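You operate a simulated robot arm through the tools that you are given. There is no shell and no other tool.

Carry out the task below with a simulated robot arm. There is one attempt and no reset: what you move stays moved.

JOB
Set the controls near the top of the long blue cabinet. At the end: the front button of the valve block is switched on; the back dial of the valve block is turned to 4; the front dial of the valve block is turned to 2; the middle dial of the valve block is turned to 2; whatever was shut is shut again. Leave all else as you found it, and nothing knocked over.
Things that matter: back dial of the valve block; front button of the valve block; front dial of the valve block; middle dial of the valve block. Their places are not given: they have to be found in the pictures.

Only the result counts: the job must be done as asked and must still hold three seconds after the hand-in. Knocking over, shifting, dropping, spilling or breaking anything else fails it.

ROBOT AND FRAMES
A 7-joint arm with a two-finger parallel gripper, fixed in place. Base frame: the origin is at the foot of the arm, x ahead of it, y to its left, z up; the work surface is at about z = 0. Readings come in cm, degrees, newtons and seconds.
With the tool pointing down near the work surface it reaches from about 26 to 68 cm from the base axis. Its first joint turns from -166.0 to 166.0 degrees. Payload 2.5 kg.
The TCP is the grasp point between the finger pads, 3 cm short of the fingertips. In the tool frame z runs along the fingers and y along their closing line. Largest opening 9.4 cm; finger width 2.8, thickness 1; the body of the gripper, 5 by 9.6 cm, starts 5.5 cm behind the TCP.
Orientation is told as [roll, pitch, yaw] about the base's x, y, z axes, in that order, counted from this pose: with the fingers straight down and closing along the base's y, the tool's x points along the base's -x, its y along +y and its z along -z.

CONTROLS
- The arm moves only by the tool play_rows. Its argument "motion" is one flat list of numbers, 6 for each row, row after row: the shift along the tool's x, y, z in units of 50 mm (1.0 is 50 mm), then the turn, a rotation vector about the tool's x, y, z in units of 8 degrees (1.0 is 8 degrees). In form: [dx, dy, dz, ax, ay, az, dx, dy, dz, ax, ay, az, ...]. A call has 1 to 20 rows; each row shifts and turns the commanded pose from where the row before left it, along the tool's axes as they then stand. "jaw" is the finger opening in cm, from 0 to 9.4, set as the call begins (left out, the last holds). A call with a number of a shift or a turn outside -1 to 1 is refused whole. Each row takes 0.2 s and may step no farther than 5 cm and 8.6 degrees from the row before; otherwise, or with a gripper value out of range, the whole call is refused. A pose out of reach is approached as far as the arm can. The call stops where the force on the tool passes 40 N (or 10 N more than at its start, if that is more) or the arm is blocked; 0.2 s more then pass. Each finger travels about 7.2 cm/s and halts on what it meets, pressing with about 40 N; the grip force reading is that of the motor and also rises with nothing between the fingers. The clock runs only during rows and for 0.2 s after the last one: add rows that do not move to give the fingers time. The reply holds the time, the measured pose of the TCP, the force on the tool along the base axes, the opening and the grip force, in the units named above and with some noise, with the torque about the TCP (base axes, N m) and any sound that the robot's microphone picked up.
- Cameras (640 x 400 px; columns grow to the right, rows downward): "scene" is fixed at [22.2, -50.1, 79.53]; the picture's right is [0.77, -0.64, 0.00], its down [-0.39, -0.48, -0.79] and it looks along [0.50, 0.61, -0.62] (base axes); focal length 376 px, centre (320, 200). "wrist" rides on the gripper at [7.6, 1.4, -10.3] in the tool frame; the picture's right is [-0.18, 0.98, 0.00], its down [-0.75, -0.14, -0.64] and it looks along [-0.63, -0.12, 0.77] (tool axes); focal length 243 px, centre (320, 200).
- snapshot(camera): a new picture of that camera. The clock stands still meanwhile.
- pixel_to_xyz(camera, pixels): for up to 12 pixels [column, row] of the newest picture of that camera ("zoom" is the newest enlarged one), the place [x, y, z] in the base frame of the surface seen there, good to about 0.2 cm. The clock stands still meanwhile.
- enlarge(camera, box): a new picture of the part [left, top, right, bottom] of that camera's present view, enlarged. The clock stands still meanwhile.
- job_done(): hands the job in; it is judged then, once.

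Leave the gripper open and the arm clear of the work at the hand-in unless told otherwise.

The tools are called after ">>>" by a JSON object that holds its "op" and its "data". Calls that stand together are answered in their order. play_rows: Moves the arm, as the interface text tells. Its arguments: {"type":"object","properties":{"motion":{"type":"array"},"jaw":{"type":"number"}},"required":["motion"]} The other tools are called the same way: snapshot (camera) takes a picture; pixel_to_xyz (camera, pixels) gives the place of the surface under pixels of a picture; enlarge (camera, box) takes an enlarged picture of a part of a camera's view; job_done () hands the job in.

At the start:

```text
clock: 0.0
eef_pos: [44.8, -7.38, 38.98]
orientation: [0.0, 0.0, 0.0]
contact_force: [-0.4, 0.0, -0.9]
ft_torque: [0.01, -0.01, 0.03]
gripper_width: 9.39
finger_force: 0.1
```

scene: 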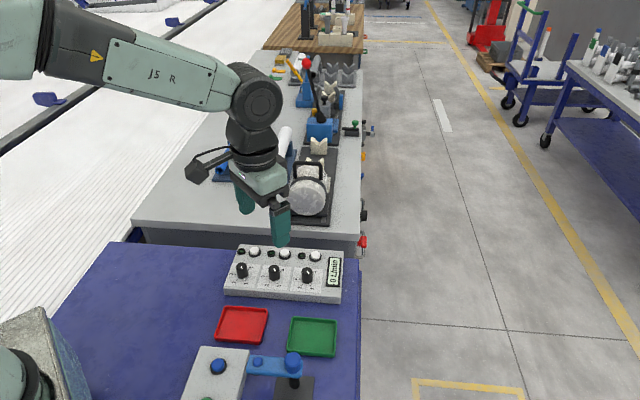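
wrist: 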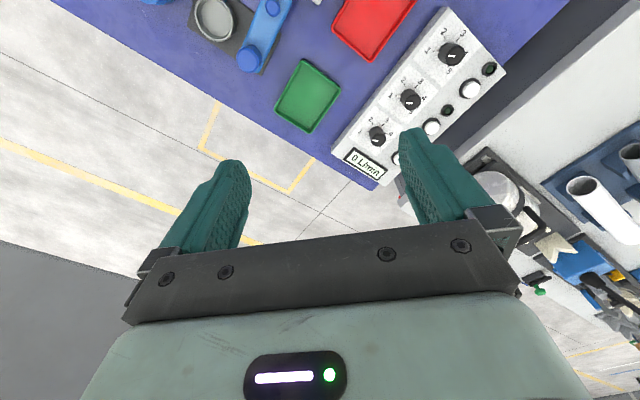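

I see a grey panel with three dials and buttons near (285,272) in the scene picture. I'll enlarge that part, and the area around it, to read the labels.

>>> {"op": "enlarge", "data": {"camera": "scene", "box": [210, 230, 370, 330]}}

>>> {"op": "enlarge", "data": {"camera": "scene", "box": [100, 200, 420, 400]}}

>>> {"op": "enlarge", "data": {"camera": "wrist", "box": [320, 0, 520, 200]}}

```text
4.00 times, centred on (290, 280) of scene
```

zoom: 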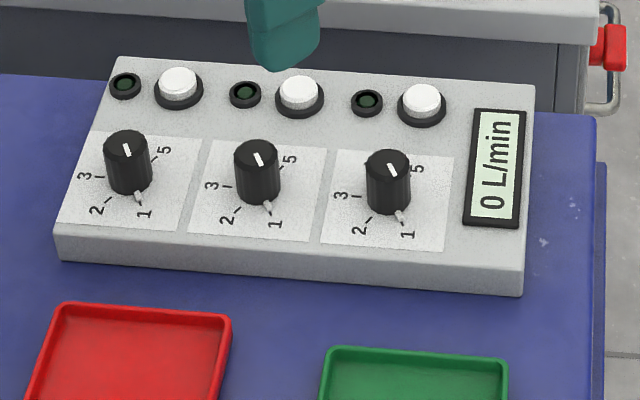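

```text
2.00 times, centred on (260, 300) of scene
```

zoom: 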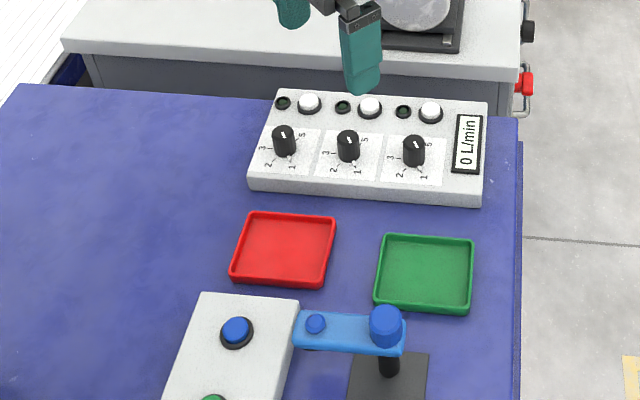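

```text
2.00 times, centred on (420, 100) of wrist
```

zoom: 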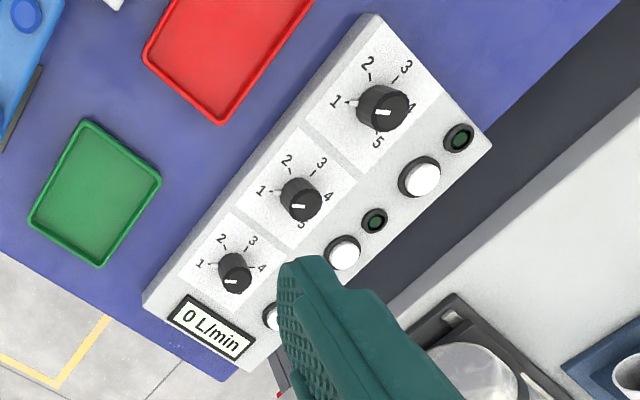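

All three dials of this panel seem to point at 1, and the readout says 0 L/min. Next I'll get places of the dials, buttons and panel corners from a fresh enlarged scene view, and look at the other areas too.

>>> {"op": "enlarge", "data": {"camera": "scene", "box": [210, 230, 370, 330]}}

>>> {"op": "pixel_to_xyz", "data": {"camera": "zoom", "pixels": [[127, 150], [257, 158], [388, 168], [179, 80], [299, 90], [421, 100], [125, 85], [245, 94], [367, 102], [118, 62], [530, 90], [520, 270]]}}

>>> {"op": "enlarge", "data": {"camera": "scene", "box": [160, 40, 400, 190]}}

>>> {"op": "enlarge", "data": {"camera": "scene", "box": [160, 300, 360, 400]}}

```text
4.00 times, centred on (290, 280) of scene
```

zoom: 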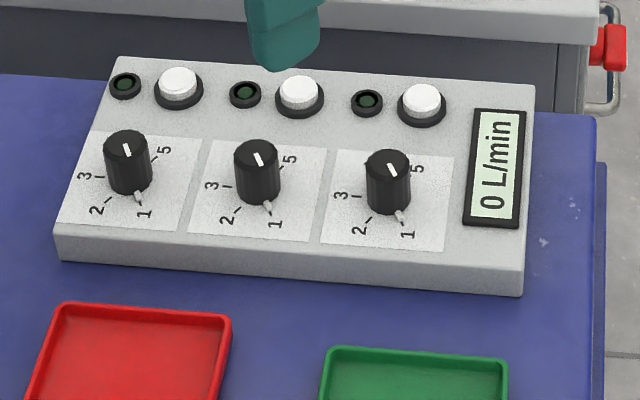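

```text
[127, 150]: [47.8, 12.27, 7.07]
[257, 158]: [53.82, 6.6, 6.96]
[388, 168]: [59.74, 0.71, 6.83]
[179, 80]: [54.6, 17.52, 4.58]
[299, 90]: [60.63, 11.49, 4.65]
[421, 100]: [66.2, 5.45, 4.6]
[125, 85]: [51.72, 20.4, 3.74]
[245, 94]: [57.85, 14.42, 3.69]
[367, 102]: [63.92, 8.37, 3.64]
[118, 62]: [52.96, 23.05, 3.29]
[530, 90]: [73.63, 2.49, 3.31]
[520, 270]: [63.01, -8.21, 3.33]
```

```text
2.67 times, centred on (280, 115) of scene
```

zoom: 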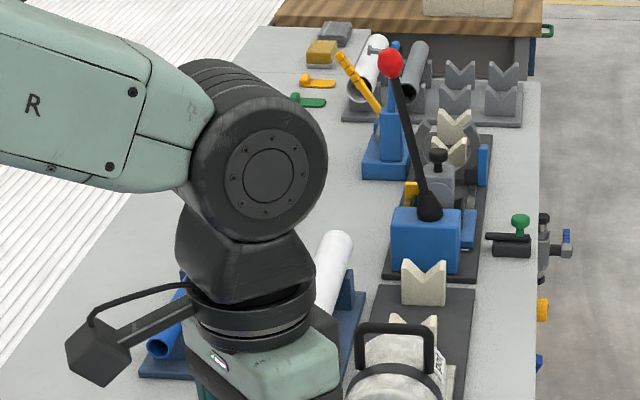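

```text
3.20 times, centred on (260, 350) of scene
```

zoom: 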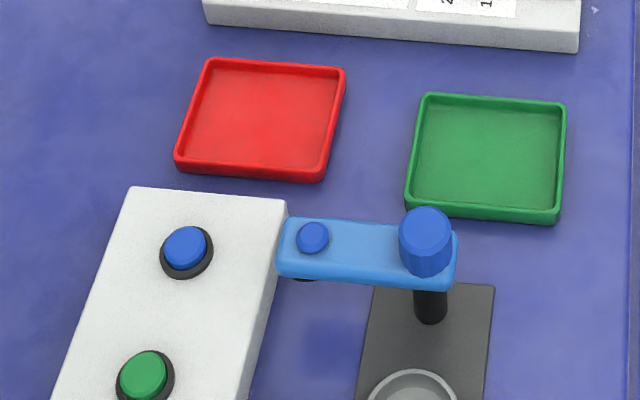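

The dial panel's dials lie at about (47.8, 12.3), (53.8, 6.6), (59.7, 0.7), with buttons behind them. Before settling on it, I'll check where the other items and the cabinet are, asking for places in the plain scene picture.

>>> {"op": "snapshot", "data": {"camera": "scene"}}

>>> {"op": "pixel_to_xyz", "data": {"camera": "scene", "pixels": [[150, 300], [355, 300], [380, 300], [340, 395], [180, 215], [350, 215], [308, 195], [307, 62], [362, 242], [240, 330], [218, 366], [292, 360]]}}

```text
taken
```

scene: 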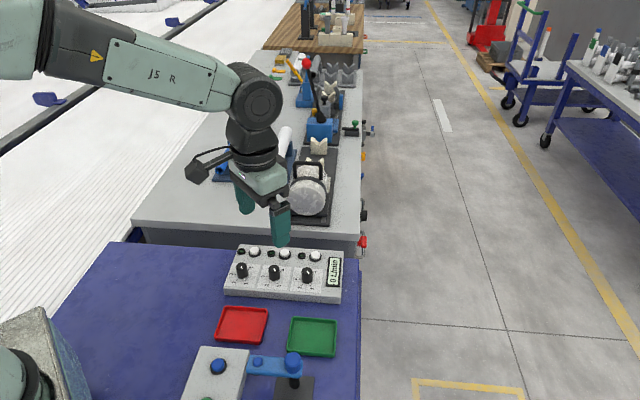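

```text
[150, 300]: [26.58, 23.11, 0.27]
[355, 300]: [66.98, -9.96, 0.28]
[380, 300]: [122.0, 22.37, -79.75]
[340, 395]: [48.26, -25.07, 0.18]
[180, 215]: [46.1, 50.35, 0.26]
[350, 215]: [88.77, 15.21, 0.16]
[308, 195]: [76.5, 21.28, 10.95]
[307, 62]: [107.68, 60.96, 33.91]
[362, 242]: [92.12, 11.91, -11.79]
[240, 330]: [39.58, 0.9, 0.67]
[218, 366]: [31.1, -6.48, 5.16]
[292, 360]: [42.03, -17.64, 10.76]
```

The blue top at z≈0 carries the dial panel; the floor is at -80. I'll turn the wrist in place to look around for other panels or a different blue cabinet: 11 rows of 8° about tool z.

>>> {"op": "play_rows", "data": {"motion": [0, 0, 0, 0, 0, 1, 0, 0, 0, 0, 0, 1, 0, 0, 0, 0, 0, 1, 0, 0, 0, 0, 0, 1, 0, 0, 0, 0, 0, 1, 0, 0, 0, 0, 0, 1, 0, 0, 0, 0, 0, 1, 0, 0, 0, 0, 0, 1, 0, 0, 0, 0, 0, 1, 0, 0, 0, 0, 0, 1, 0, 0, 0, 0, 0, 1]}}

>>> {"op": "snapshot", "data": {"camera": "wrist"}}

```text
clock: 2.4
eef_pos: [44.79, -7.37, 38.97]
orientation: [-0.1, 0.1, -88.2]
contact_force: [-0.1, -0.7, 0.1]
ft_torque: [0.03, 0.01, 0.02]
gripper_width: 9.42
finger_force: 0.2
```

```text
taken
```

wrist: 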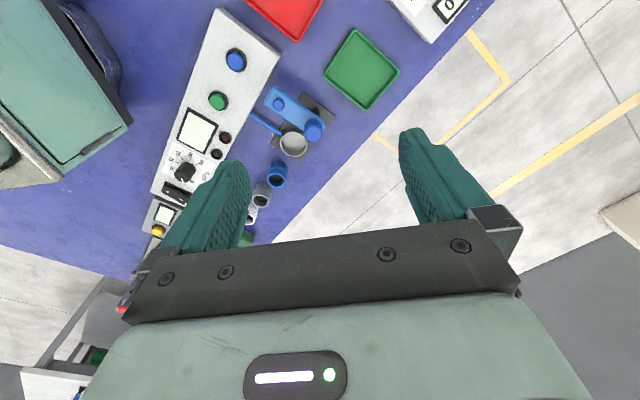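

This view shows a second panel with blue and green buttons, a display and one dial, and more beyond it. I'll enlarge that part, then keep turning to look further round.

>>> {"op": "enlarge", "data": {"camera": "wrist", "box": [120, 0, 320, 260]}}

>>> {"op": "enlarge", "data": {"camera": "wrist", "box": [0, 180, 180, 400]}}

```text
1.54 times, centred on (220, 130) of wrist
```

zoom: 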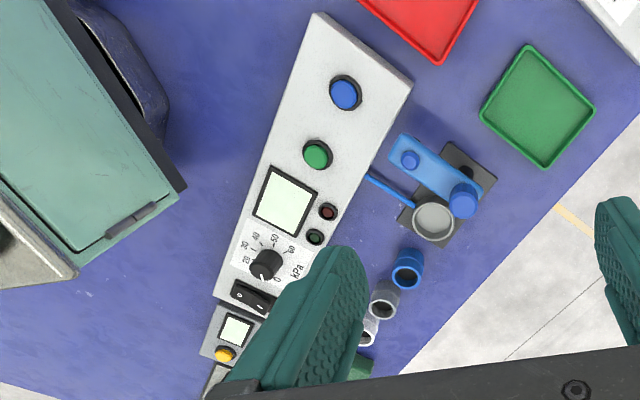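

```text
1.82 times, centred on (90, 290) of wrist
```

zoom: 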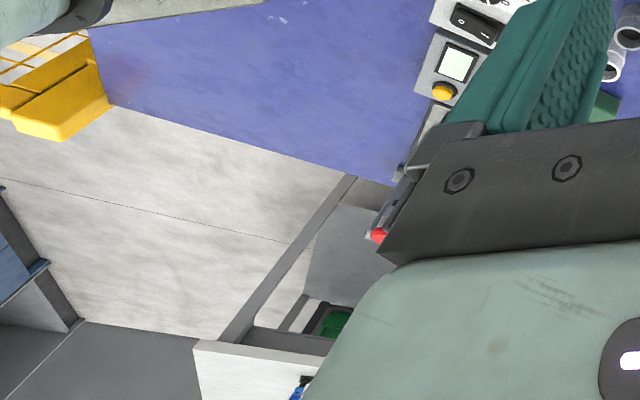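

The second panel has a kPa dial, so it isn't a three-dial valve block. I'll keep turning another 88° to look behind.

>>> {"op": "play_rows", "data": {"motion": [0, 0, 0, 0, 0, 1, 0, 0, 0, 0, 0, 1, 0, 0, 0, 0, 0, 1, 0, 0, 0, 0, 0, 1, 0, 0, 0, 0, 0, 1, 0, 0, 0, 0, 0, 1, 0, 0, 0, 0, 0, 1, 0, 0, 0, 0, 0, 1, 0, 0, 0, 0, 0, 1]}}

>>> {"op": "snapshot", "data": {"camera": "wrist"}}

```text
clock: 4.4
eef_pos: [44.68, -7.36, 39.01]
orientation: [0.0, -0.1, -160.2]
contact_force: [0.5, 0.4, -0.1]
ft_torque: [0.01, 0.01, -0.02]
gripper_width: 9.41
finger_force: 0.2
```

```text
taken
```

wrist: 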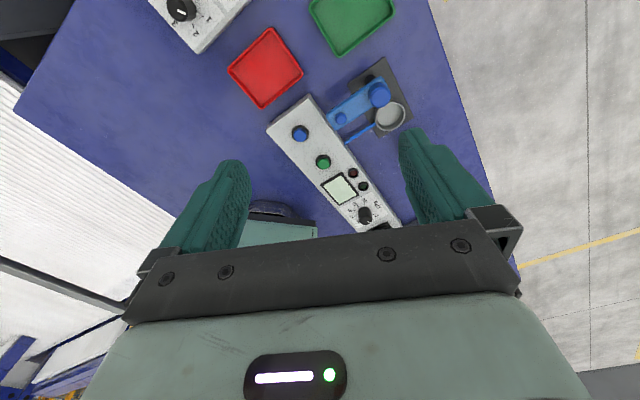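

Only the blue top, trays, the kPa panel and the robot foot show here. To check behind the robot I'll turn the wrist back by 160° (20 rows) first.

>>> {"op": "play_rows", "data": {"motion": [0, 0, 0, 0, 0, -1, 0, 0, 0, 0, 0, -1, 0, 0, 0, 0, 0, -1, 0, 0, 0, 0, 0, -1, 0, 0, 0, 0, 0, -1, 0, 0, 0, 0, 0, -1, 0, 0, 0, 0, 0, -1, 0, 0, 0, 0, 0, -1, 0, 0, 0, 0, 0, -1, 0, 0, 0, 0, 0, -1, 0, 0, 0, 0, 0, -1, 0, 0, 0, 0, 0, -1, 0, 0, 0, 0, 0, -1, 0, 0, 0, 0, 0, -1, 0, 0, 0, 0, 0, -1, 0, 0, 0, 0, 0, -1, 0, 0, 0, 0, 0, -1, 0, 0, 0, 0, 0, -1, 0, 0, 0, 0, 0, -1, 0, 0, 0, 0, 0, -1]}}

>>> {"op": "snapshot", "data": {"camera": "scene"}}

```text
clock: 8.6
eef_pos: [44.75, -7.45, 39.04]
orientation: [0.0, 0.0, 0.0]
contact_force: [0.2, -0.1, -0.2]
ft_torque: [0.03, 0.01, 0.0]
gripper_width: 9.42
finger_force: 0.0
```

```text
taken
```

scene: 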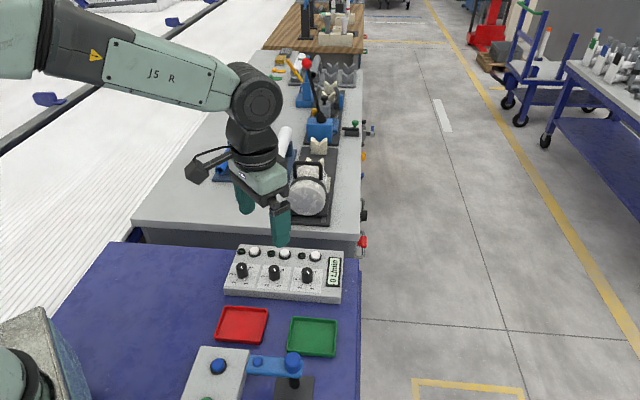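

Now I'll lift 5 cm and swing the arm to the left round the base (6° rows) to look at that side.

>>> {"op": "play_rows", "data": {"motion": [0, 0, -1, 0, 0, 0, -0.105, 0.9446, 0, 0, 0, -0.75, -0.105, 0.9446, 0, 0, 0, -0.75, -0.105, 0.9446, 0, 0, 0, -0.75, -0.105, 0.9446, 0, 0, 0, -0.75, -0.105, 0.9446, 0, 0, 0, -0.75, -0.105, 0.9446, 0, 0, 0, -0.75, -0.105, 0.9446, 0, 0, 0, -0.75, -0.105, 0.9446, 0, 0, 0, -0.75, -0.105, 0.9446, 0, 0, 0, -0.75, -0.105, 0.9446, 0, 0, 0, -0.75]}}

>>> {"op": "snapshot", "data": {"camera": "wrist"}}

>>> {"op": "snapshot", "data": {"camera": "scene"}}

```text
clock: 11.0
eef_pos: [28.69, 35.05, 43.9]
orientation: [0.0, -0.1, 60.1]
contact_force: [0.2, -0.4, -0.7]
ft_torque: [-0.02, 0.0, -0.01]
gripper_width: 9.4
finger_force: 0.0
```

```text
taken
```

wrist: 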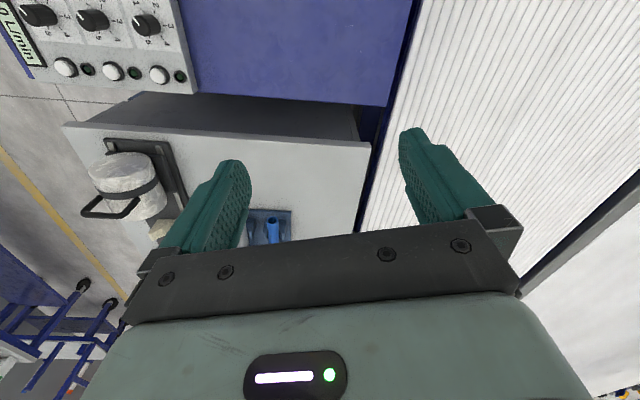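

```text
taken
```

scene: 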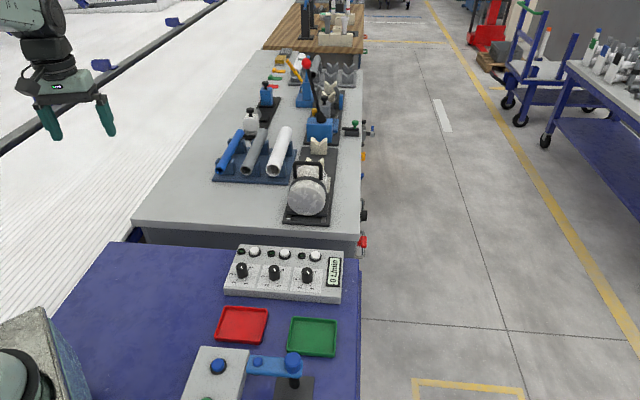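

The left side shows only a ribbed conveyor and floor. I'll swing further, another 60°.

>>> {"op": "play_rows", "data": {"motion": [-0.105, 0.9446, 0, 0, 0, -0.75, -0.105, 0.9446, 0, 0, 0, -0.75, -0.105, 0.9446, 0, 0, 0, -0.75, -0.105, 0.9446, 0, 0, 0, -0.75, -0.105, 0.9446, 0, 0, 0, -0.75, -0.105, 0.9446, 0, 0, 0, -0.75, -0.105, 0.9446, 0, 0, 0, -0.75, -0.105, 0.9446, 0, 0, 0, -0.75, -0.105, 0.9446, 0, 0, 0, -0.75, -0.105, 0.9446, 0, 0, 0, -0.75]}}

>>> {"op": "snapshot", "data": {"camera": "wrist"}}

```text
clock: 13.1
eef_pos: [-11.18, 44.12, 37.05]
orientation: [5.9, 7.4, 114.2]
contact_force: [-0.1, -0.5, 0.2]
ft_torque: [0.01, 0.01, 0.01]
gripper_width: 9.38
finger_force: 0.0
stopped in row 10: the arm was blocked; the commanded pose is now the measured one
```

```text
taken
```

wrist: 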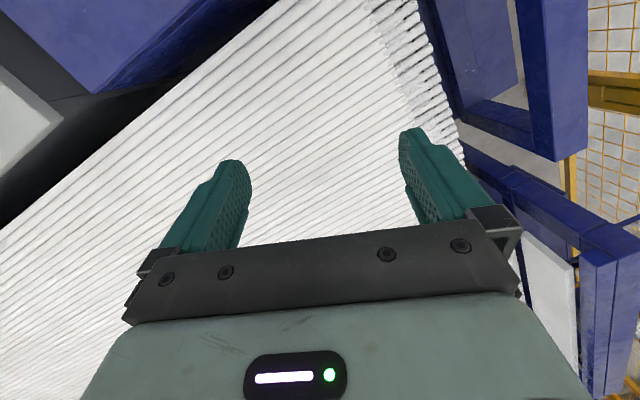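

The arm was blocked in the last row and the tool is now tilted (z 37). I'll look at the scene before backing off.

>>> {"op": "snapshot", "data": {"camera": "scene"}}

>>> {"op": "pixel_to_xyz", "data": {"camera": "wrist", "pixels": [[540, 130], [480, 50], [600, 270], [470, 160], [250, 60], [60, 40], [20, 110], [550, 300]]}}

```text
taken
```

scene: 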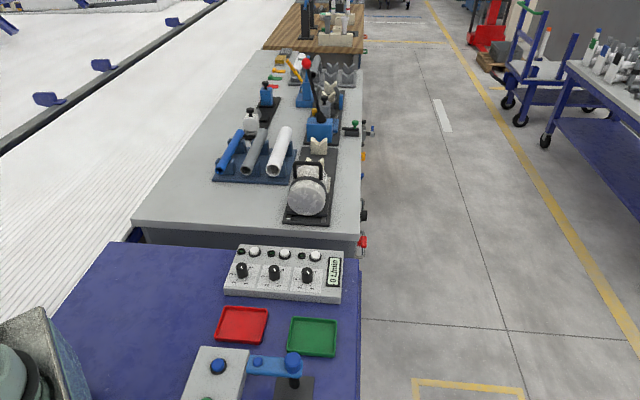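

```text
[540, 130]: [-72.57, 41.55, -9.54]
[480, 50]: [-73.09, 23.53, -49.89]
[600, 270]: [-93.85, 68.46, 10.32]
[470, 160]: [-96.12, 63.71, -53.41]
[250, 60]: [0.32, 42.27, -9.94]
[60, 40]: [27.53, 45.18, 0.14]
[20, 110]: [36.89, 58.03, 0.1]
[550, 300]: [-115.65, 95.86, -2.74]
```

Nothing was disturbed as far as I can see; the force is zero, so this looks like an arm limit rather than a contact. I'll level the tool, rise, and swing back.

>>> {"op": "play_rows", "data": {"motion": [0, 0, -0.5, 0.37, -0.465, 0, 0, 0, -0.5, 0.37, -0.465, 0, 0.203, -0.9285, 0, 0, 0, 0.75, 0.203, -0.9285, 0, 0, 0, 0.75, 0.203, -0.9285, 0, 0, 0, 0.75, 0.203, -0.9285, 0, 0, 0, 0.75, 0.203, -0.9285, 0, 0, 0, 0.75, 0.203, -0.9285, 0, 0, 0, 0.75, 0.203, -0.9285, 0, 0, 0, 0.75, 0.203, -0.9285, 0, 0, 0, 0.75, 0.203, -0.9285, 0, 0, 0, 0.75]}}

>>> {"op": "snapshot", "data": {"camera": "wrist"}}

>>> {"op": "snapshot", "data": {"camera": "scene"}}

```text
clock: 15.5
eef_pos: [28.78, 36.15, 42.03]
orientation: [0.0, -0.2, 60.4]
contact_force: [-0.5, -0.3, -0.6]
ft_torque: [-0.01, 0.0, -0.01]
gripper_width: 9.41
finger_force: 0.0
```

```text
taken
```

wrist: 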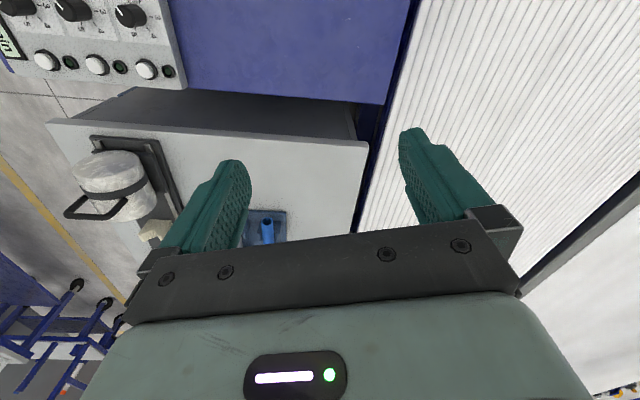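

```text
taken
```

scene: 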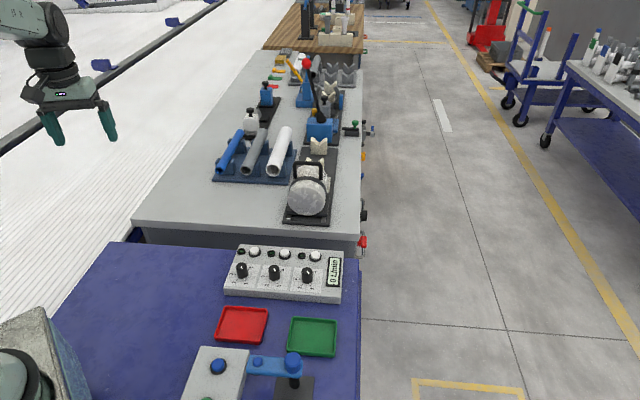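

Tool level again and everything stands as before. Now I'll swing to the right side of the table in steps, first 14 rows back past the start.

>>> {"op": "play_rows", "data": {"motion": [0.203, -0.9285, 0, 0, 0, 0.75, 0.203, -0.9285, 0, 0, 0, 0.75, 0.203, -0.9285, 0, 0, 0, 0.75, 0.203, -0.9285, 0, 0, 0, 0.75, 0.203, -0.9285, 0, 0, 0, 0.75, 0.203, -0.9285, 0, 0, 0, 0.75, 0.203, -0.9285, 0, 0, 0, 0.75, 0.203, -0.9285, 0, 0, 0, 0.75, 0.203, -0.9285, 0, 0, 0, 0.75, 0.203, -0.9285, 0, 0, 0, 0.75, 0.203, -0.9285, 0, 0, 0, 0.75, 0.203, -0.9285, 0, 0, 0, 0.75, 0.203, -0.9285, 0, 0, 0, 0.75, 0.203, -0.9285, 0, 0, 0, 0.75]}}

>>> {"op": "snapshot", "data": {"camera": "wrist"}}

```text
clock: 18.5
eef_pos: [38.55, -23.83, 41.82]
orientation: [0.2, 0.1, -23.5]
contact_force: [-0.3, 0.1, -0.1]
ft_torque: [0.01, -0.02, 0.02]
gripper_width: 9.41
finger_force: 0.0
```

```text
taken
```

wrist: 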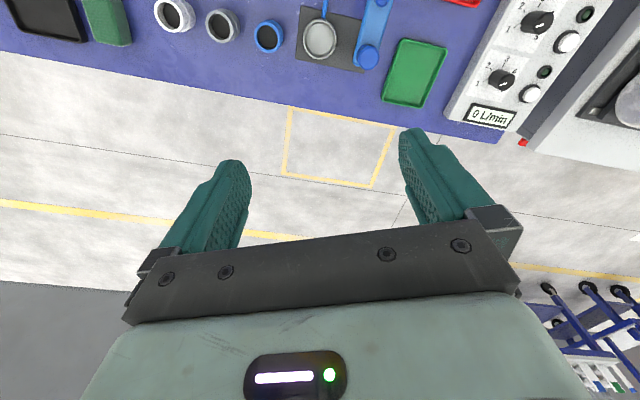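

There are cups, a green block and a black tray on the right of the blue top. I'll swing another 36° and look again.

>>> {"op": "play_rows", "data": {"motion": [0.203, -0.9285, 0, 0, 0, 0.75, 0.203, -0.9285, 0, 0, 0, 0.75, 0.203, -0.9285, 0, 0, 0, 0.75, 0.203, -0.9285, 0, 0, 0, 0.75, 0.203, -0.9285, 0, 0, 0, 0.75, 0.203, -0.9285, 0, 0, 0, 0.75]}}

>>> {"op": "snapshot", "data": {"camera": "wrist"}}

```text
clock: 19.9
eef_pos: [16.6, -41.66, 41.65]
orientation: [0.2, 0.4, -59.5]
contact_force: [0.4, -0.2, -0.2]
ft_torque: [0.03, 0.02, 0.04]
gripper_width: 9.4
finger_force: 0.1
```

```text
taken
```

wrist: 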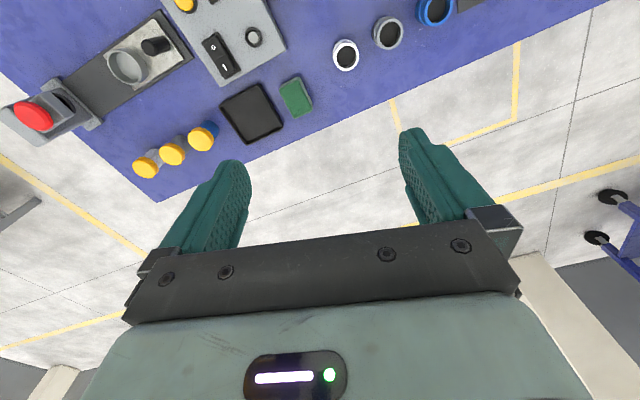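

More small panels (toggle, red button box, yellow-capped bottles). One more swing of 30° to see the rest of the blue top.

>>> {"op": "play_rows", "data": {"motion": [0.203, -0.9285, 0, 0, 0, 0.75, 0.203, -0.9285, 0, 0, 0, 0.75, 0.203, -0.9285, 0, 0, 0, 0.75, 0.203, -0.9285, 0, 0, 0, 0.75, 0.203, -0.9285, 0, 0, 0, 0.75]}}

>>> {"op": "snapshot", "data": {"camera": "wrist"}}

```text
clock: 21.1
eef_pos: [-6.57, -43.98, 41.64]
orientation: [0.1, 0.4, -89.5]
contact_force: [0.0, -0.5, 0.8]
ft_torque: [0.01, -0.02, -0.02]
gripper_width: 9.4
finger_force: 0.0
```

```text
taken
```

wrist: 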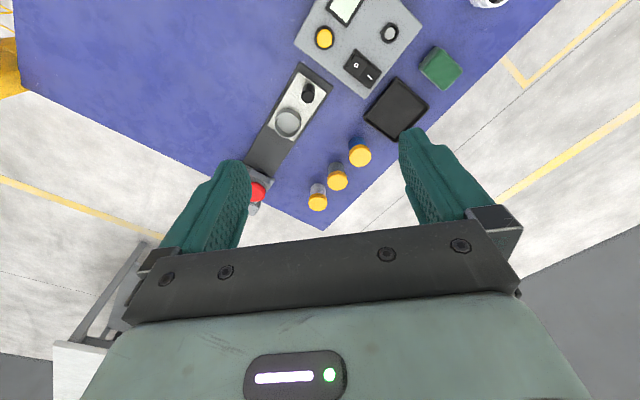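

The whole blue top is now seen: the only three-dial panel is the L/min one, so it is the valve block. Its writing (and that of the kPa panel) is read from the aisle side (+x, −y), so the front dial is the one next to the display at about (59.7, 0.7), and the back one is at (47.8, 12.3). With the arm clear I'll enlarge each dial in the scene view.

>>> {"op": "enlarge", "data": {"camera": "scene", "box": [222, 255, 270, 295]}}

>>> {"op": "pixel_to_xyz", "data": {"camera": "zoom", "pixels": [[100, 200], [200, 300], [300, 200], [320, 200], [320, 300], [400, 200]]}}

>>> {"op": "enlarge", "data": {"camera": "scene", "box": [255, 255, 303, 295]}}

>>> {"op": "enlarge", "data": {"camera": "scene", "box": [288, 260, 336, 300]}}

```text
10.00 times, centred on (246, 275) of scene
```

zoom: 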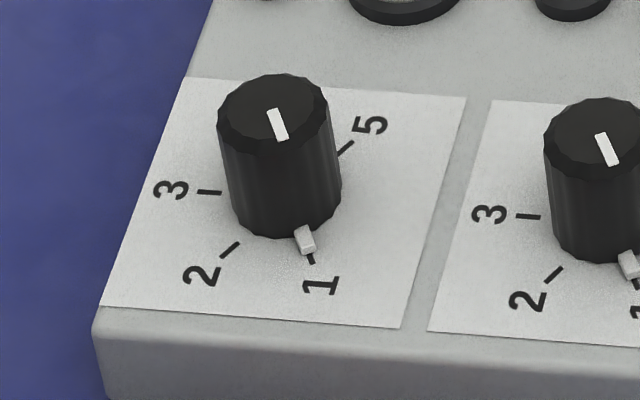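

```text
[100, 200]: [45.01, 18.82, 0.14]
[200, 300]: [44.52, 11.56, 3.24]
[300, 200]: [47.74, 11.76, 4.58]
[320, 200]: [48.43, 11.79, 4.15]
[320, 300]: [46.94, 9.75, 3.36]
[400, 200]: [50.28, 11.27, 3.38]
```

```text
10.00 times, centred on (279, 275) of scene
```

zoom: 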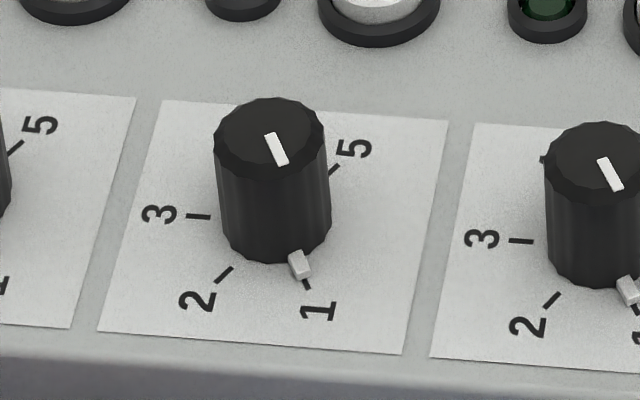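

```text
10.00 times, centred on (312, 280) of scene
```

zoom: 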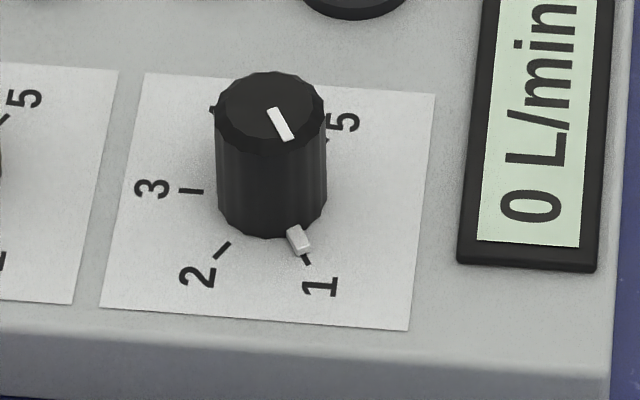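

All three pointers stand at 1. I'll read places of the ticks, knob rims, and the knob tops for the front dial in this last zoom, to work out the axis and the angle between ticks.

>>> {"op": "pixel_to_xyz", "data": {"camera": "zoom", "pixels": [[305, 260], [222, 250], [190, 191], [338, 133], [271, 80], [271, 112], [271, 150], [225, 112], [318, 112], [297, 243], [210, 110], [271, 225]]}}

```text
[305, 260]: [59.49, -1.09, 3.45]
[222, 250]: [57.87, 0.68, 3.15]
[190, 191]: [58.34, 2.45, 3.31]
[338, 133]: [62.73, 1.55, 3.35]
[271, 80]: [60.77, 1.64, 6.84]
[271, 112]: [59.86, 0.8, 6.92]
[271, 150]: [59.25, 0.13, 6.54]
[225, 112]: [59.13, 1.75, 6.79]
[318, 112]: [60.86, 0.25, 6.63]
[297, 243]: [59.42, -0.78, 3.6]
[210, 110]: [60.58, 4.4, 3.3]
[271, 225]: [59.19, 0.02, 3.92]
```

The front dial's axis is near (60.0, 0.95), and ticks lie about 60° apart, rising clockwise seen from above (1 at ~256°, 3 at ~136°). Now I'll swing back to the start bearing (15 rows of 6°).

>>> {"op": "play_rows", "data": {"motion": [-0.105, 0.9446, 0, 0, 0, -0.75, -0.105, 0.9446, 0, 0, 0, -0.75, -0.105, 0.9446, 0, 0, 0, -0.75, -0.105, 0.9446, 0, 0, 0, -0.75, -0.105, 0.9446, 0, 0, 0, -0.75, -0.105, 0.9446, 0, 0, 0, -0.75, -0.105, 0.9446, 0, 0, 0, -0.75, -0.105, 0.9446, 0, 0, 0, -0.75, -0.105, 0.9446, 0, 0, 0, -0.75, -0.105, 0.9446, 0, 0, 0, -0.75, -0.105, 0.9446, 0, 0, 0, -0.75, -0.105, 0.9446, 0, 0, 0, -0.75, -0.105, 0.9446, 0, 0, 0, -0.75, -0.105, 0.9446, 0, 0, 0, -0.75, -0.105, 0.9446, 0, 0, 0, -0.75]}}

```text
clock: 24.3
eef_pos: [45.1, -6.14, 41.95]
orientation: [0.3, -0.2, 0.6]
contact_force: [0.3, -0.1, -0.3]
ft_torque: [0.0, -0.04, 0.01]
gripper_width: 9.39
finger_force: 0.1
```

Back at the start bearing. I'll move the wrist above the panel (to about (50, 5, 28)) for a near top view of the dials.

>>> {"op": "play_rows", "data": {"motion": [-0.33, 0.74, 0.93, 0.04, 0.02, 0.07, -0.33, 0.74, 0.93, 0, 0, 0, -0.33, 0.74, 0.93, 0, 0, 0]}}

>>> {"op": "snapshot", "data": {"camera": "wrist"}}

>>> {"op": "enlarge", "data": {"camera": "wrist", "box": [220, 0, 440, 140]}}

```text
refused: row 1 steps farther than a row can; nothing moved
```

```text
taken
```

wrist: 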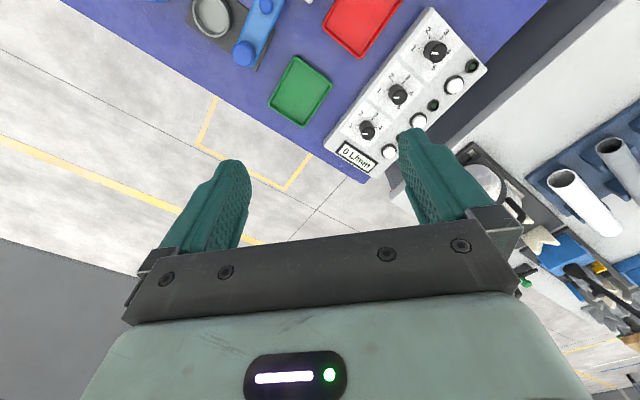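

```text
2.86 times, centred on (330, 70) of wrist
```

zoom: 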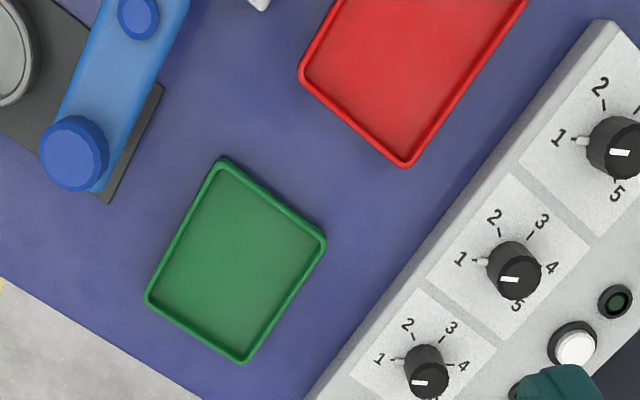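

The step was too long (limit 5 cm in total). I'll split the same move into 5 rows.

>>> {"op": "play_rows", "data": {"motion": [-0.2, 0.44, 0.56, 0.04, 0.02, 0.07, -0.2, 0.44, 0.56, 0, 0, 0, -0.2, 0.44, 0.56, 0, 0, 0, -0.2, 0.44, 0.56, 0, 0, 0, -0.2, 0.44, 0.56, 0, 0, 0]}}

>>> {"op": "snapshot", "data": {"camera": "wrist"}}

```text
clock: 25.5
eef_pos: [50.08, 4.84, 28.05]
orientation: [0.0, 0.0, -0.1]
contact_force: [-0.2, 1.6, 0.9]
ft_torque: [-0.02, 0.01, 0.03]
gripper_width: 9.39
finger_force: 0.0
```

```text
taken
```

wrist: 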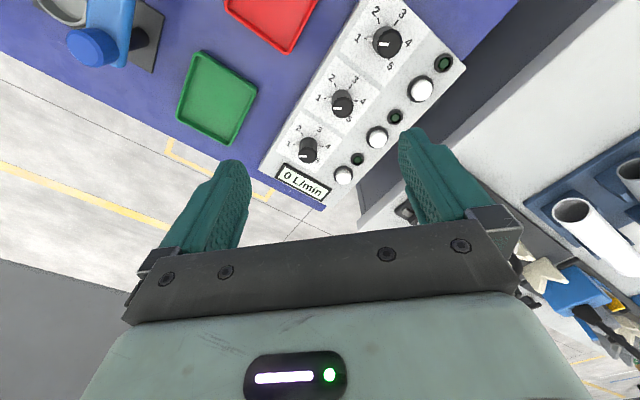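

Now the panel is in good view. I'll enlarge the dial area of the wrist picture (about 270–460, 0–200) and read the knob tops and ticks.

>>> {"op": "enlarge", "data": {"camera": "wrist", "box": [280, 0, 440, 100]}}

>>> {"op": "enlarge", "data": {"camera": "wrist", "box": [260, 80, 420, 220]}}

>>> {"op": "pixel_to_xyz", "data": {"camera": "wrist", "pixels": [[388, 44], [343, 106], [306, 154], [387, 38], [342, 101], [307, 150], [344, 175], [377, 138], [421, 90]]}}

```text
4.00 times, centred on (360, 50) of wrist
```

zoom: 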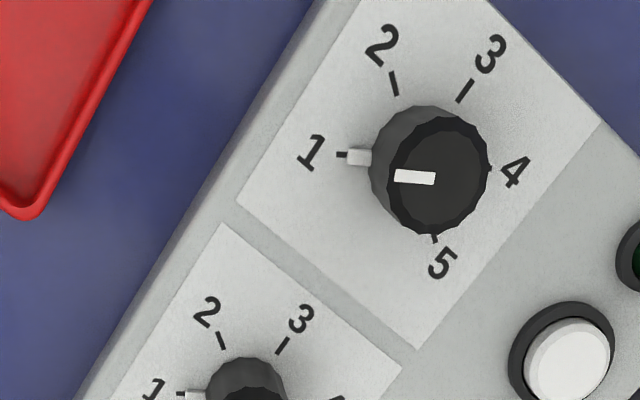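

```text
2.86 times, centred on (340, 150) of wrist
```

zoom: 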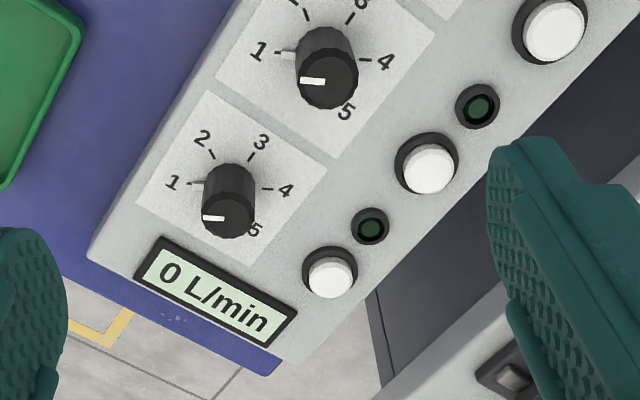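

```text
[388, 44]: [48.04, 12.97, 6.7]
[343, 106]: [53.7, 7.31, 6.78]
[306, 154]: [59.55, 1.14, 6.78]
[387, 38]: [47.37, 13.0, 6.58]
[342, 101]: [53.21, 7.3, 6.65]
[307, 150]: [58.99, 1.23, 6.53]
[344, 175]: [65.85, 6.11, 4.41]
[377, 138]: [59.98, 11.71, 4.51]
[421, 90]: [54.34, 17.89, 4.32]
```

I'll take a new zoom of the back dial and query its rim and ticks, so I can fix the axis and the step angle.

>>> {"op": "enlarge", "data": {"camera": "wrist", "box": [280, 0, 440, 100]}}

>>> {"op": "pixel_to_xyz", "data": {"camera": "zoom", "pixels": [[342, 155], [394, 84], [465, 91], [490, 169], [434, 239], [397, 180], [484, 174], [440, 125], [438, 228], [440, 177], [300, 150], [488, 60]]}}

>>> {"op": "enlarge", "data": {"camera": "wrist", "box": [290, 65, 390, 135]}}

>>> {"op": "enlarge", "data": {"camera": "wrist", "box": [260, 110, 360, 180]}}

```text
4.00 times, centred on (360, 50) of wrist
```

zoom: 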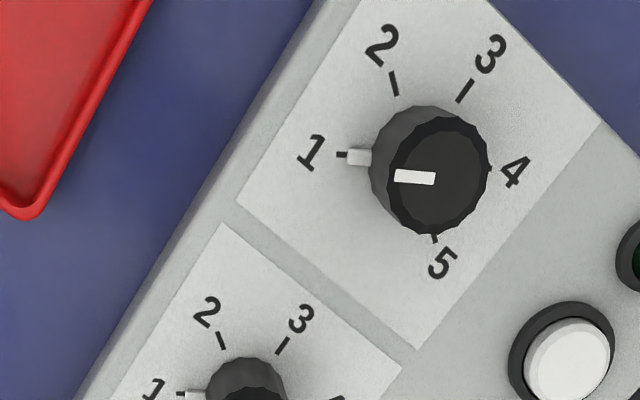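

```text
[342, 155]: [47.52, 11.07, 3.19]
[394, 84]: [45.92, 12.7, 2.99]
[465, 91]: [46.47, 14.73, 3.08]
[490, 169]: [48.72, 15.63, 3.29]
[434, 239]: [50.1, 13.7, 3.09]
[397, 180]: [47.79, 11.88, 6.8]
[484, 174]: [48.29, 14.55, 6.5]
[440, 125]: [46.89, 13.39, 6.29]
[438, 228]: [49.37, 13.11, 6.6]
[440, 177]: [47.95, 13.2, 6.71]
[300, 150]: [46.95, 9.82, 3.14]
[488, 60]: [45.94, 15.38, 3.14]
```

```text
5.71 times, centred on (340, 100) of wrist
```

zoom: 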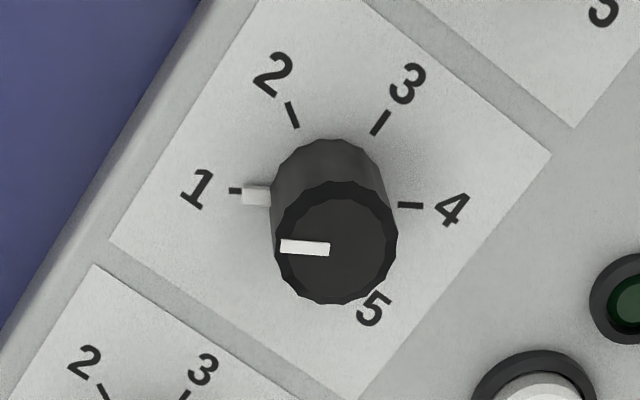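

```text
5.71 times, centred on (310, 145) of wrist
```

zoom: 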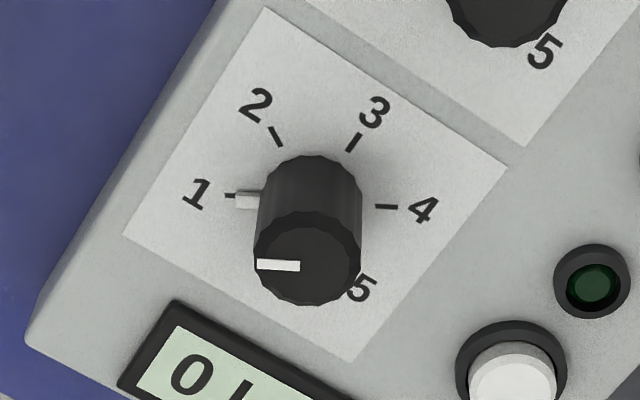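

The back dial fits a centre of about (48.07, 13.25) with 60° steps (1 at 256°, 2 at 196°, 3 at 136°, 4 at 76°). Now the same readings on the front dial in the newest zoom.

>>> {"op": "pixel_to_xyz", "data": {"camera": "zoom", "pixels": [[230, 196], [277, 137], [353, 142], [387, 207], [262, 262], [354, 262], [308, 218], [308, 296], [308, 258], [512, 385], [593, 284], [190, 370]]}}

>>> {"op": "enlarge", "data": {"camera": "wrist", "box": [290, 65, 390, 135]}}

>>> {"op": "pixel_to_xyz", "data": {"camera": "zoom", "pixels": [[235, 191], [293, 115], [380, 122], [411, 206], [282, 243], [391, 243], [337, 188], [337, 297], [337, 243]]}}

```text
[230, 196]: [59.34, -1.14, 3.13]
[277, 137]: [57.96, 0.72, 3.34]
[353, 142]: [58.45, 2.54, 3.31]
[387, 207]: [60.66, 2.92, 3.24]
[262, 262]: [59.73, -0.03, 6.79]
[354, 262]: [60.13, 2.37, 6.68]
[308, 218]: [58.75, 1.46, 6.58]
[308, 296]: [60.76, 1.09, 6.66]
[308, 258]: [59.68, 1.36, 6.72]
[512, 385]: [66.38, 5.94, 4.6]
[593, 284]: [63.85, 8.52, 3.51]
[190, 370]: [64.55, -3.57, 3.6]
```

```text
5.71 times, centred on (340, 100) of wrist
```

zoom: 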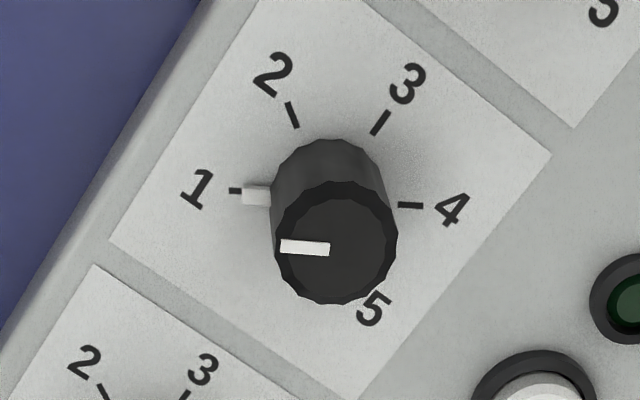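

```text
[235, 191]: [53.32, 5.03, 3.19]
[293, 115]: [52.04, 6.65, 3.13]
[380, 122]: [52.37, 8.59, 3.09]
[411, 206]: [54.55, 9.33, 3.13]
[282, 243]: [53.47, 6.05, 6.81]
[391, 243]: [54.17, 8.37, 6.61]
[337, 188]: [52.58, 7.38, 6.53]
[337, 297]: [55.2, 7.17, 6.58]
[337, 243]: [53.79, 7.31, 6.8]
```

Dial axes: front (59.95, 1.12), middle (53.98, 7.18), back (48.06, 13.25); knobs run from z 3.3 to 6.8, about 2.7 cm wide. I'll go above the front dial at z 16, jaw 5.5 cm, and turn the gripper to yaw +30 so that it can turn 60° clockwise.

>>> {"op": "play_rows", "data": {"motion": [-0.4935, -0.186, 0.6, 0, 0, 0, -0.4935, -0.186, 0.6, 0, 0, 0, -0.4935, -0.186, 0.6, 0, 0, 0, -0.4935, -0.186, 0.6, 0, 0, 0, 0, 0, 0, 0, 0, -0.9375, 0, 0, 0, 0, 0, -0.9375, 0, 0, 0, 0, 0, -0.9375, 0, 0, 0, 0, 0, -0.9375, 0, 0, 0, 0, 0, 0], "jaw": 5.5}}

>>> {"op": "snapshot", "data": {"camera": "wrist"}}

>>> {"op": "snapshot", "data": {"camera": "scene"}}

```text
clock: 27.5
eef_pos: [59.94, 1.35, 15.96]
orientation: [0.1, 0.1, 30.0]
contact_force: [0.2, -0.4, -0.7]
ft_torque: [0.0, -0.01, 0.02]
gripper_width: 5.49
finger_force: 0.1
```

```text
taken
```

wrist: 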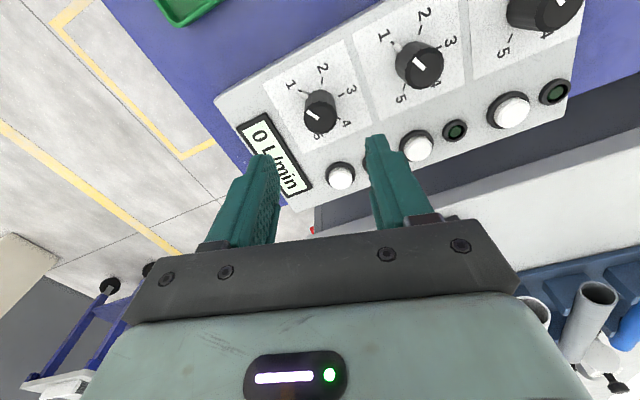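

```text
taken
```

scene: 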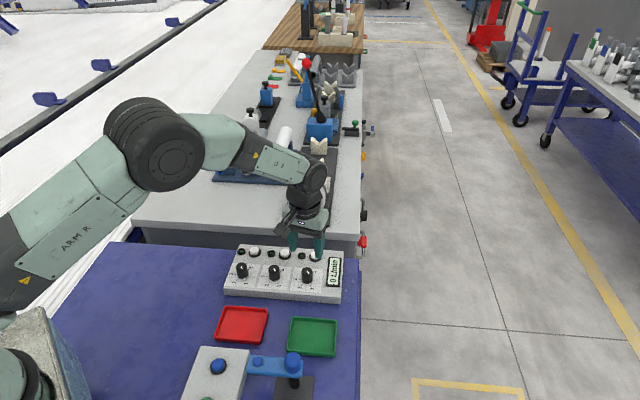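

The gripper hovers over the front dial at z 16. I'll hold still one row to get a second pose reading before going down.

>>> {"op": "play_rows", "data": {"motion": [0, 0, 0, 0, 0, 0, 0, 0, 0, 0, 0, 0]}}

>>> {"op": "enlarge", "data": {"camera": "wrist", "box": [220, 40, 420, 240]}}

>>> {"op": "pixel_to_xyz", "data": {"camera": "zoom", "pixels": [[200, 140], [230, 110], [205, 175], [160, 135], [240, 150]]}}

```text
clock: 28.1
eef_pos: [59.95, 1.17, 15.92]
orientation: [0.1, 0.1, 30.0]
contact_force: [-1.0, -1.6, 0.0]
ft_torque: [-0.01, -0.03, 0.01]
gripper_width: 5.5
finger_force: 0.1
```

```text
2.00 times, centred on (320, 140) of wrist
```

zoom: 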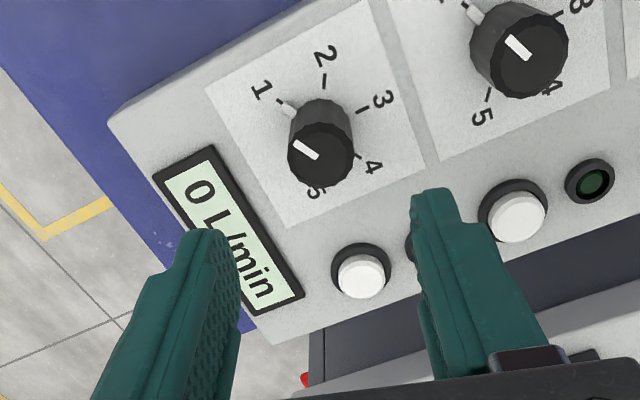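

```text
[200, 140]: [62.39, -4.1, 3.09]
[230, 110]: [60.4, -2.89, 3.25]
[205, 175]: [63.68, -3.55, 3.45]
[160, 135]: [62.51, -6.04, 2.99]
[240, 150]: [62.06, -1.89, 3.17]
```

Pose reads (59.95, 1.17, 15.92). I'll go straight down 8.4 cm to TCP z≈7.5 (fingertips at 4.5), fingers on both sides of the knob.

>>> {"op": "play_rows", "data": {"motion": [0, 0, 0.56, 0, 0, 0, 0, 0, 0.56, 0, 0, 0, 0, 0, 0.56, 0, 0, 0, 0, 0, 0, 0, 0, 0]}}

>>> {"op": "snapshot", "data": {"camera": "wrist"}}

>>> {"op": "enlarge", "data": {"camera": "scene", "box": [210, 220, 370, 320]}}

```text
clock: 29.1
eef_pos: [59.98, 1.25, 7.71]
orientation: [0.0, 0.1, 30.0]
contact_force: [0.7, 0.8, -0.3]
ft_torque: [-0.03, 0.01, -0.02]
gripper_width: 5.48
finger_force: 0.1
```

```text
taken
```

wrist: 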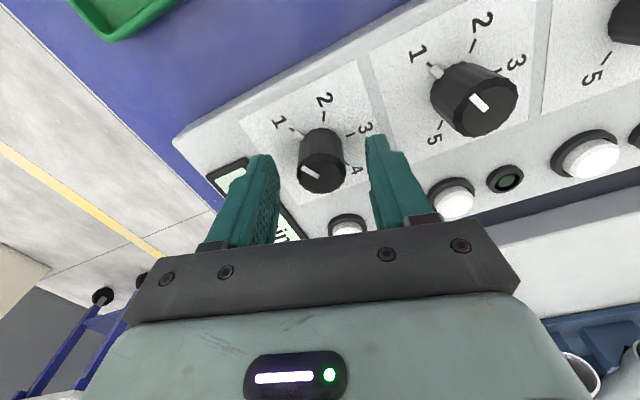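

```text
4.00 times, centred on (290, 270) of scene
```

zoom: 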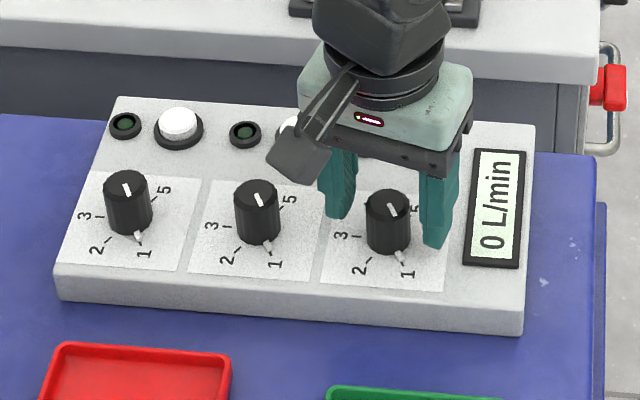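

The knob sits midway between the fingers. I'll close the jaw onto it and hold for 3 rows.

>>> {"op": "play_rows", "data": {"motion": [0, 0, 0, 0, 0, 0, 0, 0, 0, 0, 0, 0, 0, 0, 0, 0, 0, 0], "jaw": 2.0}}

```text
clock: 29.9
eef_pos: [59.77, 1.34, 7.54]
orientation: [0.1, 0.1, 30.0]
contact_force: [-3.4, 4.9, -0.3]
ft_torque: [-0.2, 0.13, 0.05]
gripper_width: 2.76
finger_force: 45.0
```

Gripped at 2.76 cm with a slight side force. I'll nudge 1.8 mm along the closing line to centre, then turn 60° clockwise (8 rows of 7.5°).

>>> {"op": "play_rows", "data": {"motion": [0, 0.036, 0, 0, 0, 0, 0, 0, 0, 0, 0, 0.9375, 0, 0, 0, 0, 0, 0.9375, 0, 0, 0, 0, 0, 0.9375, 0, 0, 0, 0, 0, 0.9375, 0, 0, 0, 0, 0, 0.9375, 0, 0, 0, 0, 0, 0.9375, 0, 0, 0, 0, 0, 0.9375, 0, 0, 0, 0, 0, 0.9375, 0, 0, 0, 0, 0, 0]}}

>>> {"op": "snapshot", "data": {"camera": "wrist"}}

>>> {"op": "enlarge", "data": {"camera": "scene", "box": [260, 240, 356, 300]}}

```text
clock: 32.1
eef_pos: [59.85, 1.22, 7.47]
orientation: [-0.1, 0.0, -30.1]
contact_force: [18.9, -9.3, -11.1]
ft_torque: [-0.04, -0.5, 0.0]
gripper_width: 2.73
finger_force: 44.9
```

```text
taken
```

wrist: 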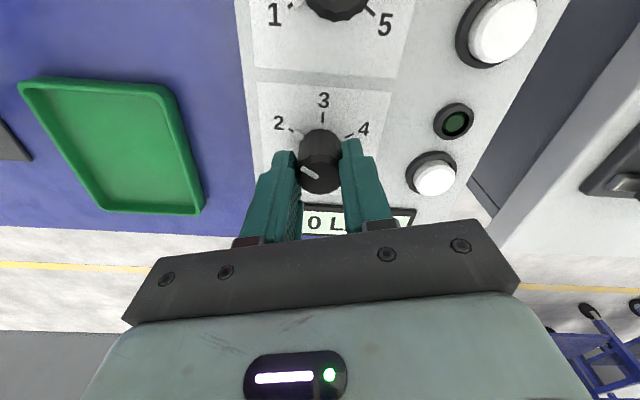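

```text
6.67 times, centred on (308, 270) of scene
```

zoom: 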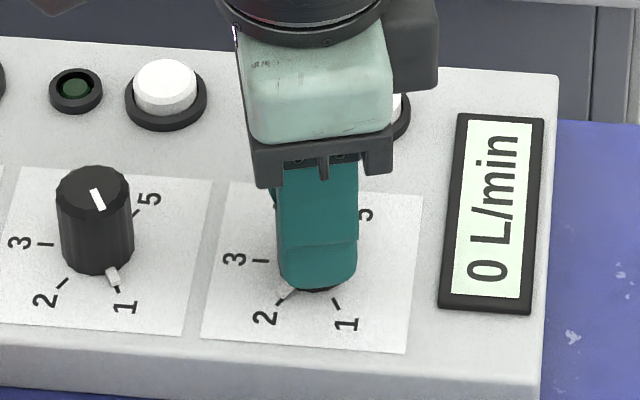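

The pointer tip is now at the 2 tick. I'll open the fingers and look.

>>> {"op": "play_rows", "data": {"motion": [0, 0, 0, 0, 0, 0, 0, 0, 0, 0, 0, 0, 0, 0, 0, 0, 0, 0], "jaw": 5.5}}

>>> {"op": "enlarge", "data": {"camera": "wrist", "box": [240, 60, 420, 220]}}

>>> {"op": "enlarge", "data": {"camera": "scene", "box": [280, 260, 344, 300]}}

```text
clock: 32.9
eef_pos: [59.81, 1.3, 7.49]
orientation: [0.0, 0.1, -30.0]
contact_force: [-0.3, -0.1, 0.0]
ft_torque: [0.0, 0.0, 0.02]
gripper_width: 5.48
finger_force: 0.0
```

```text
2.50 times, centred on (330, 140) of wrist
```

zoom: 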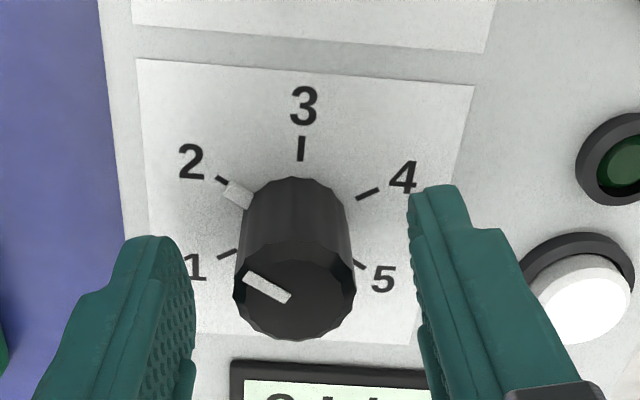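

```text
10.00 times, centred on (312, 280) of scene
```

zoom: 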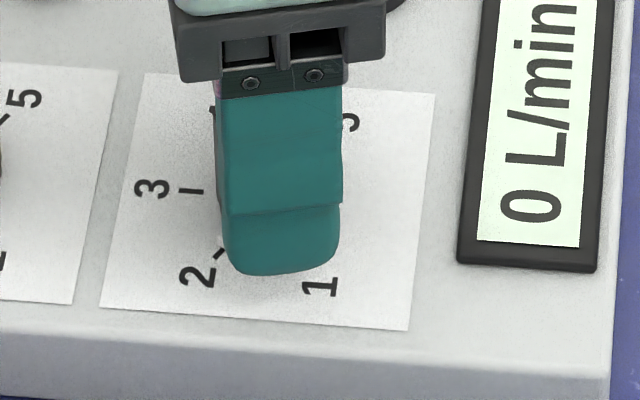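

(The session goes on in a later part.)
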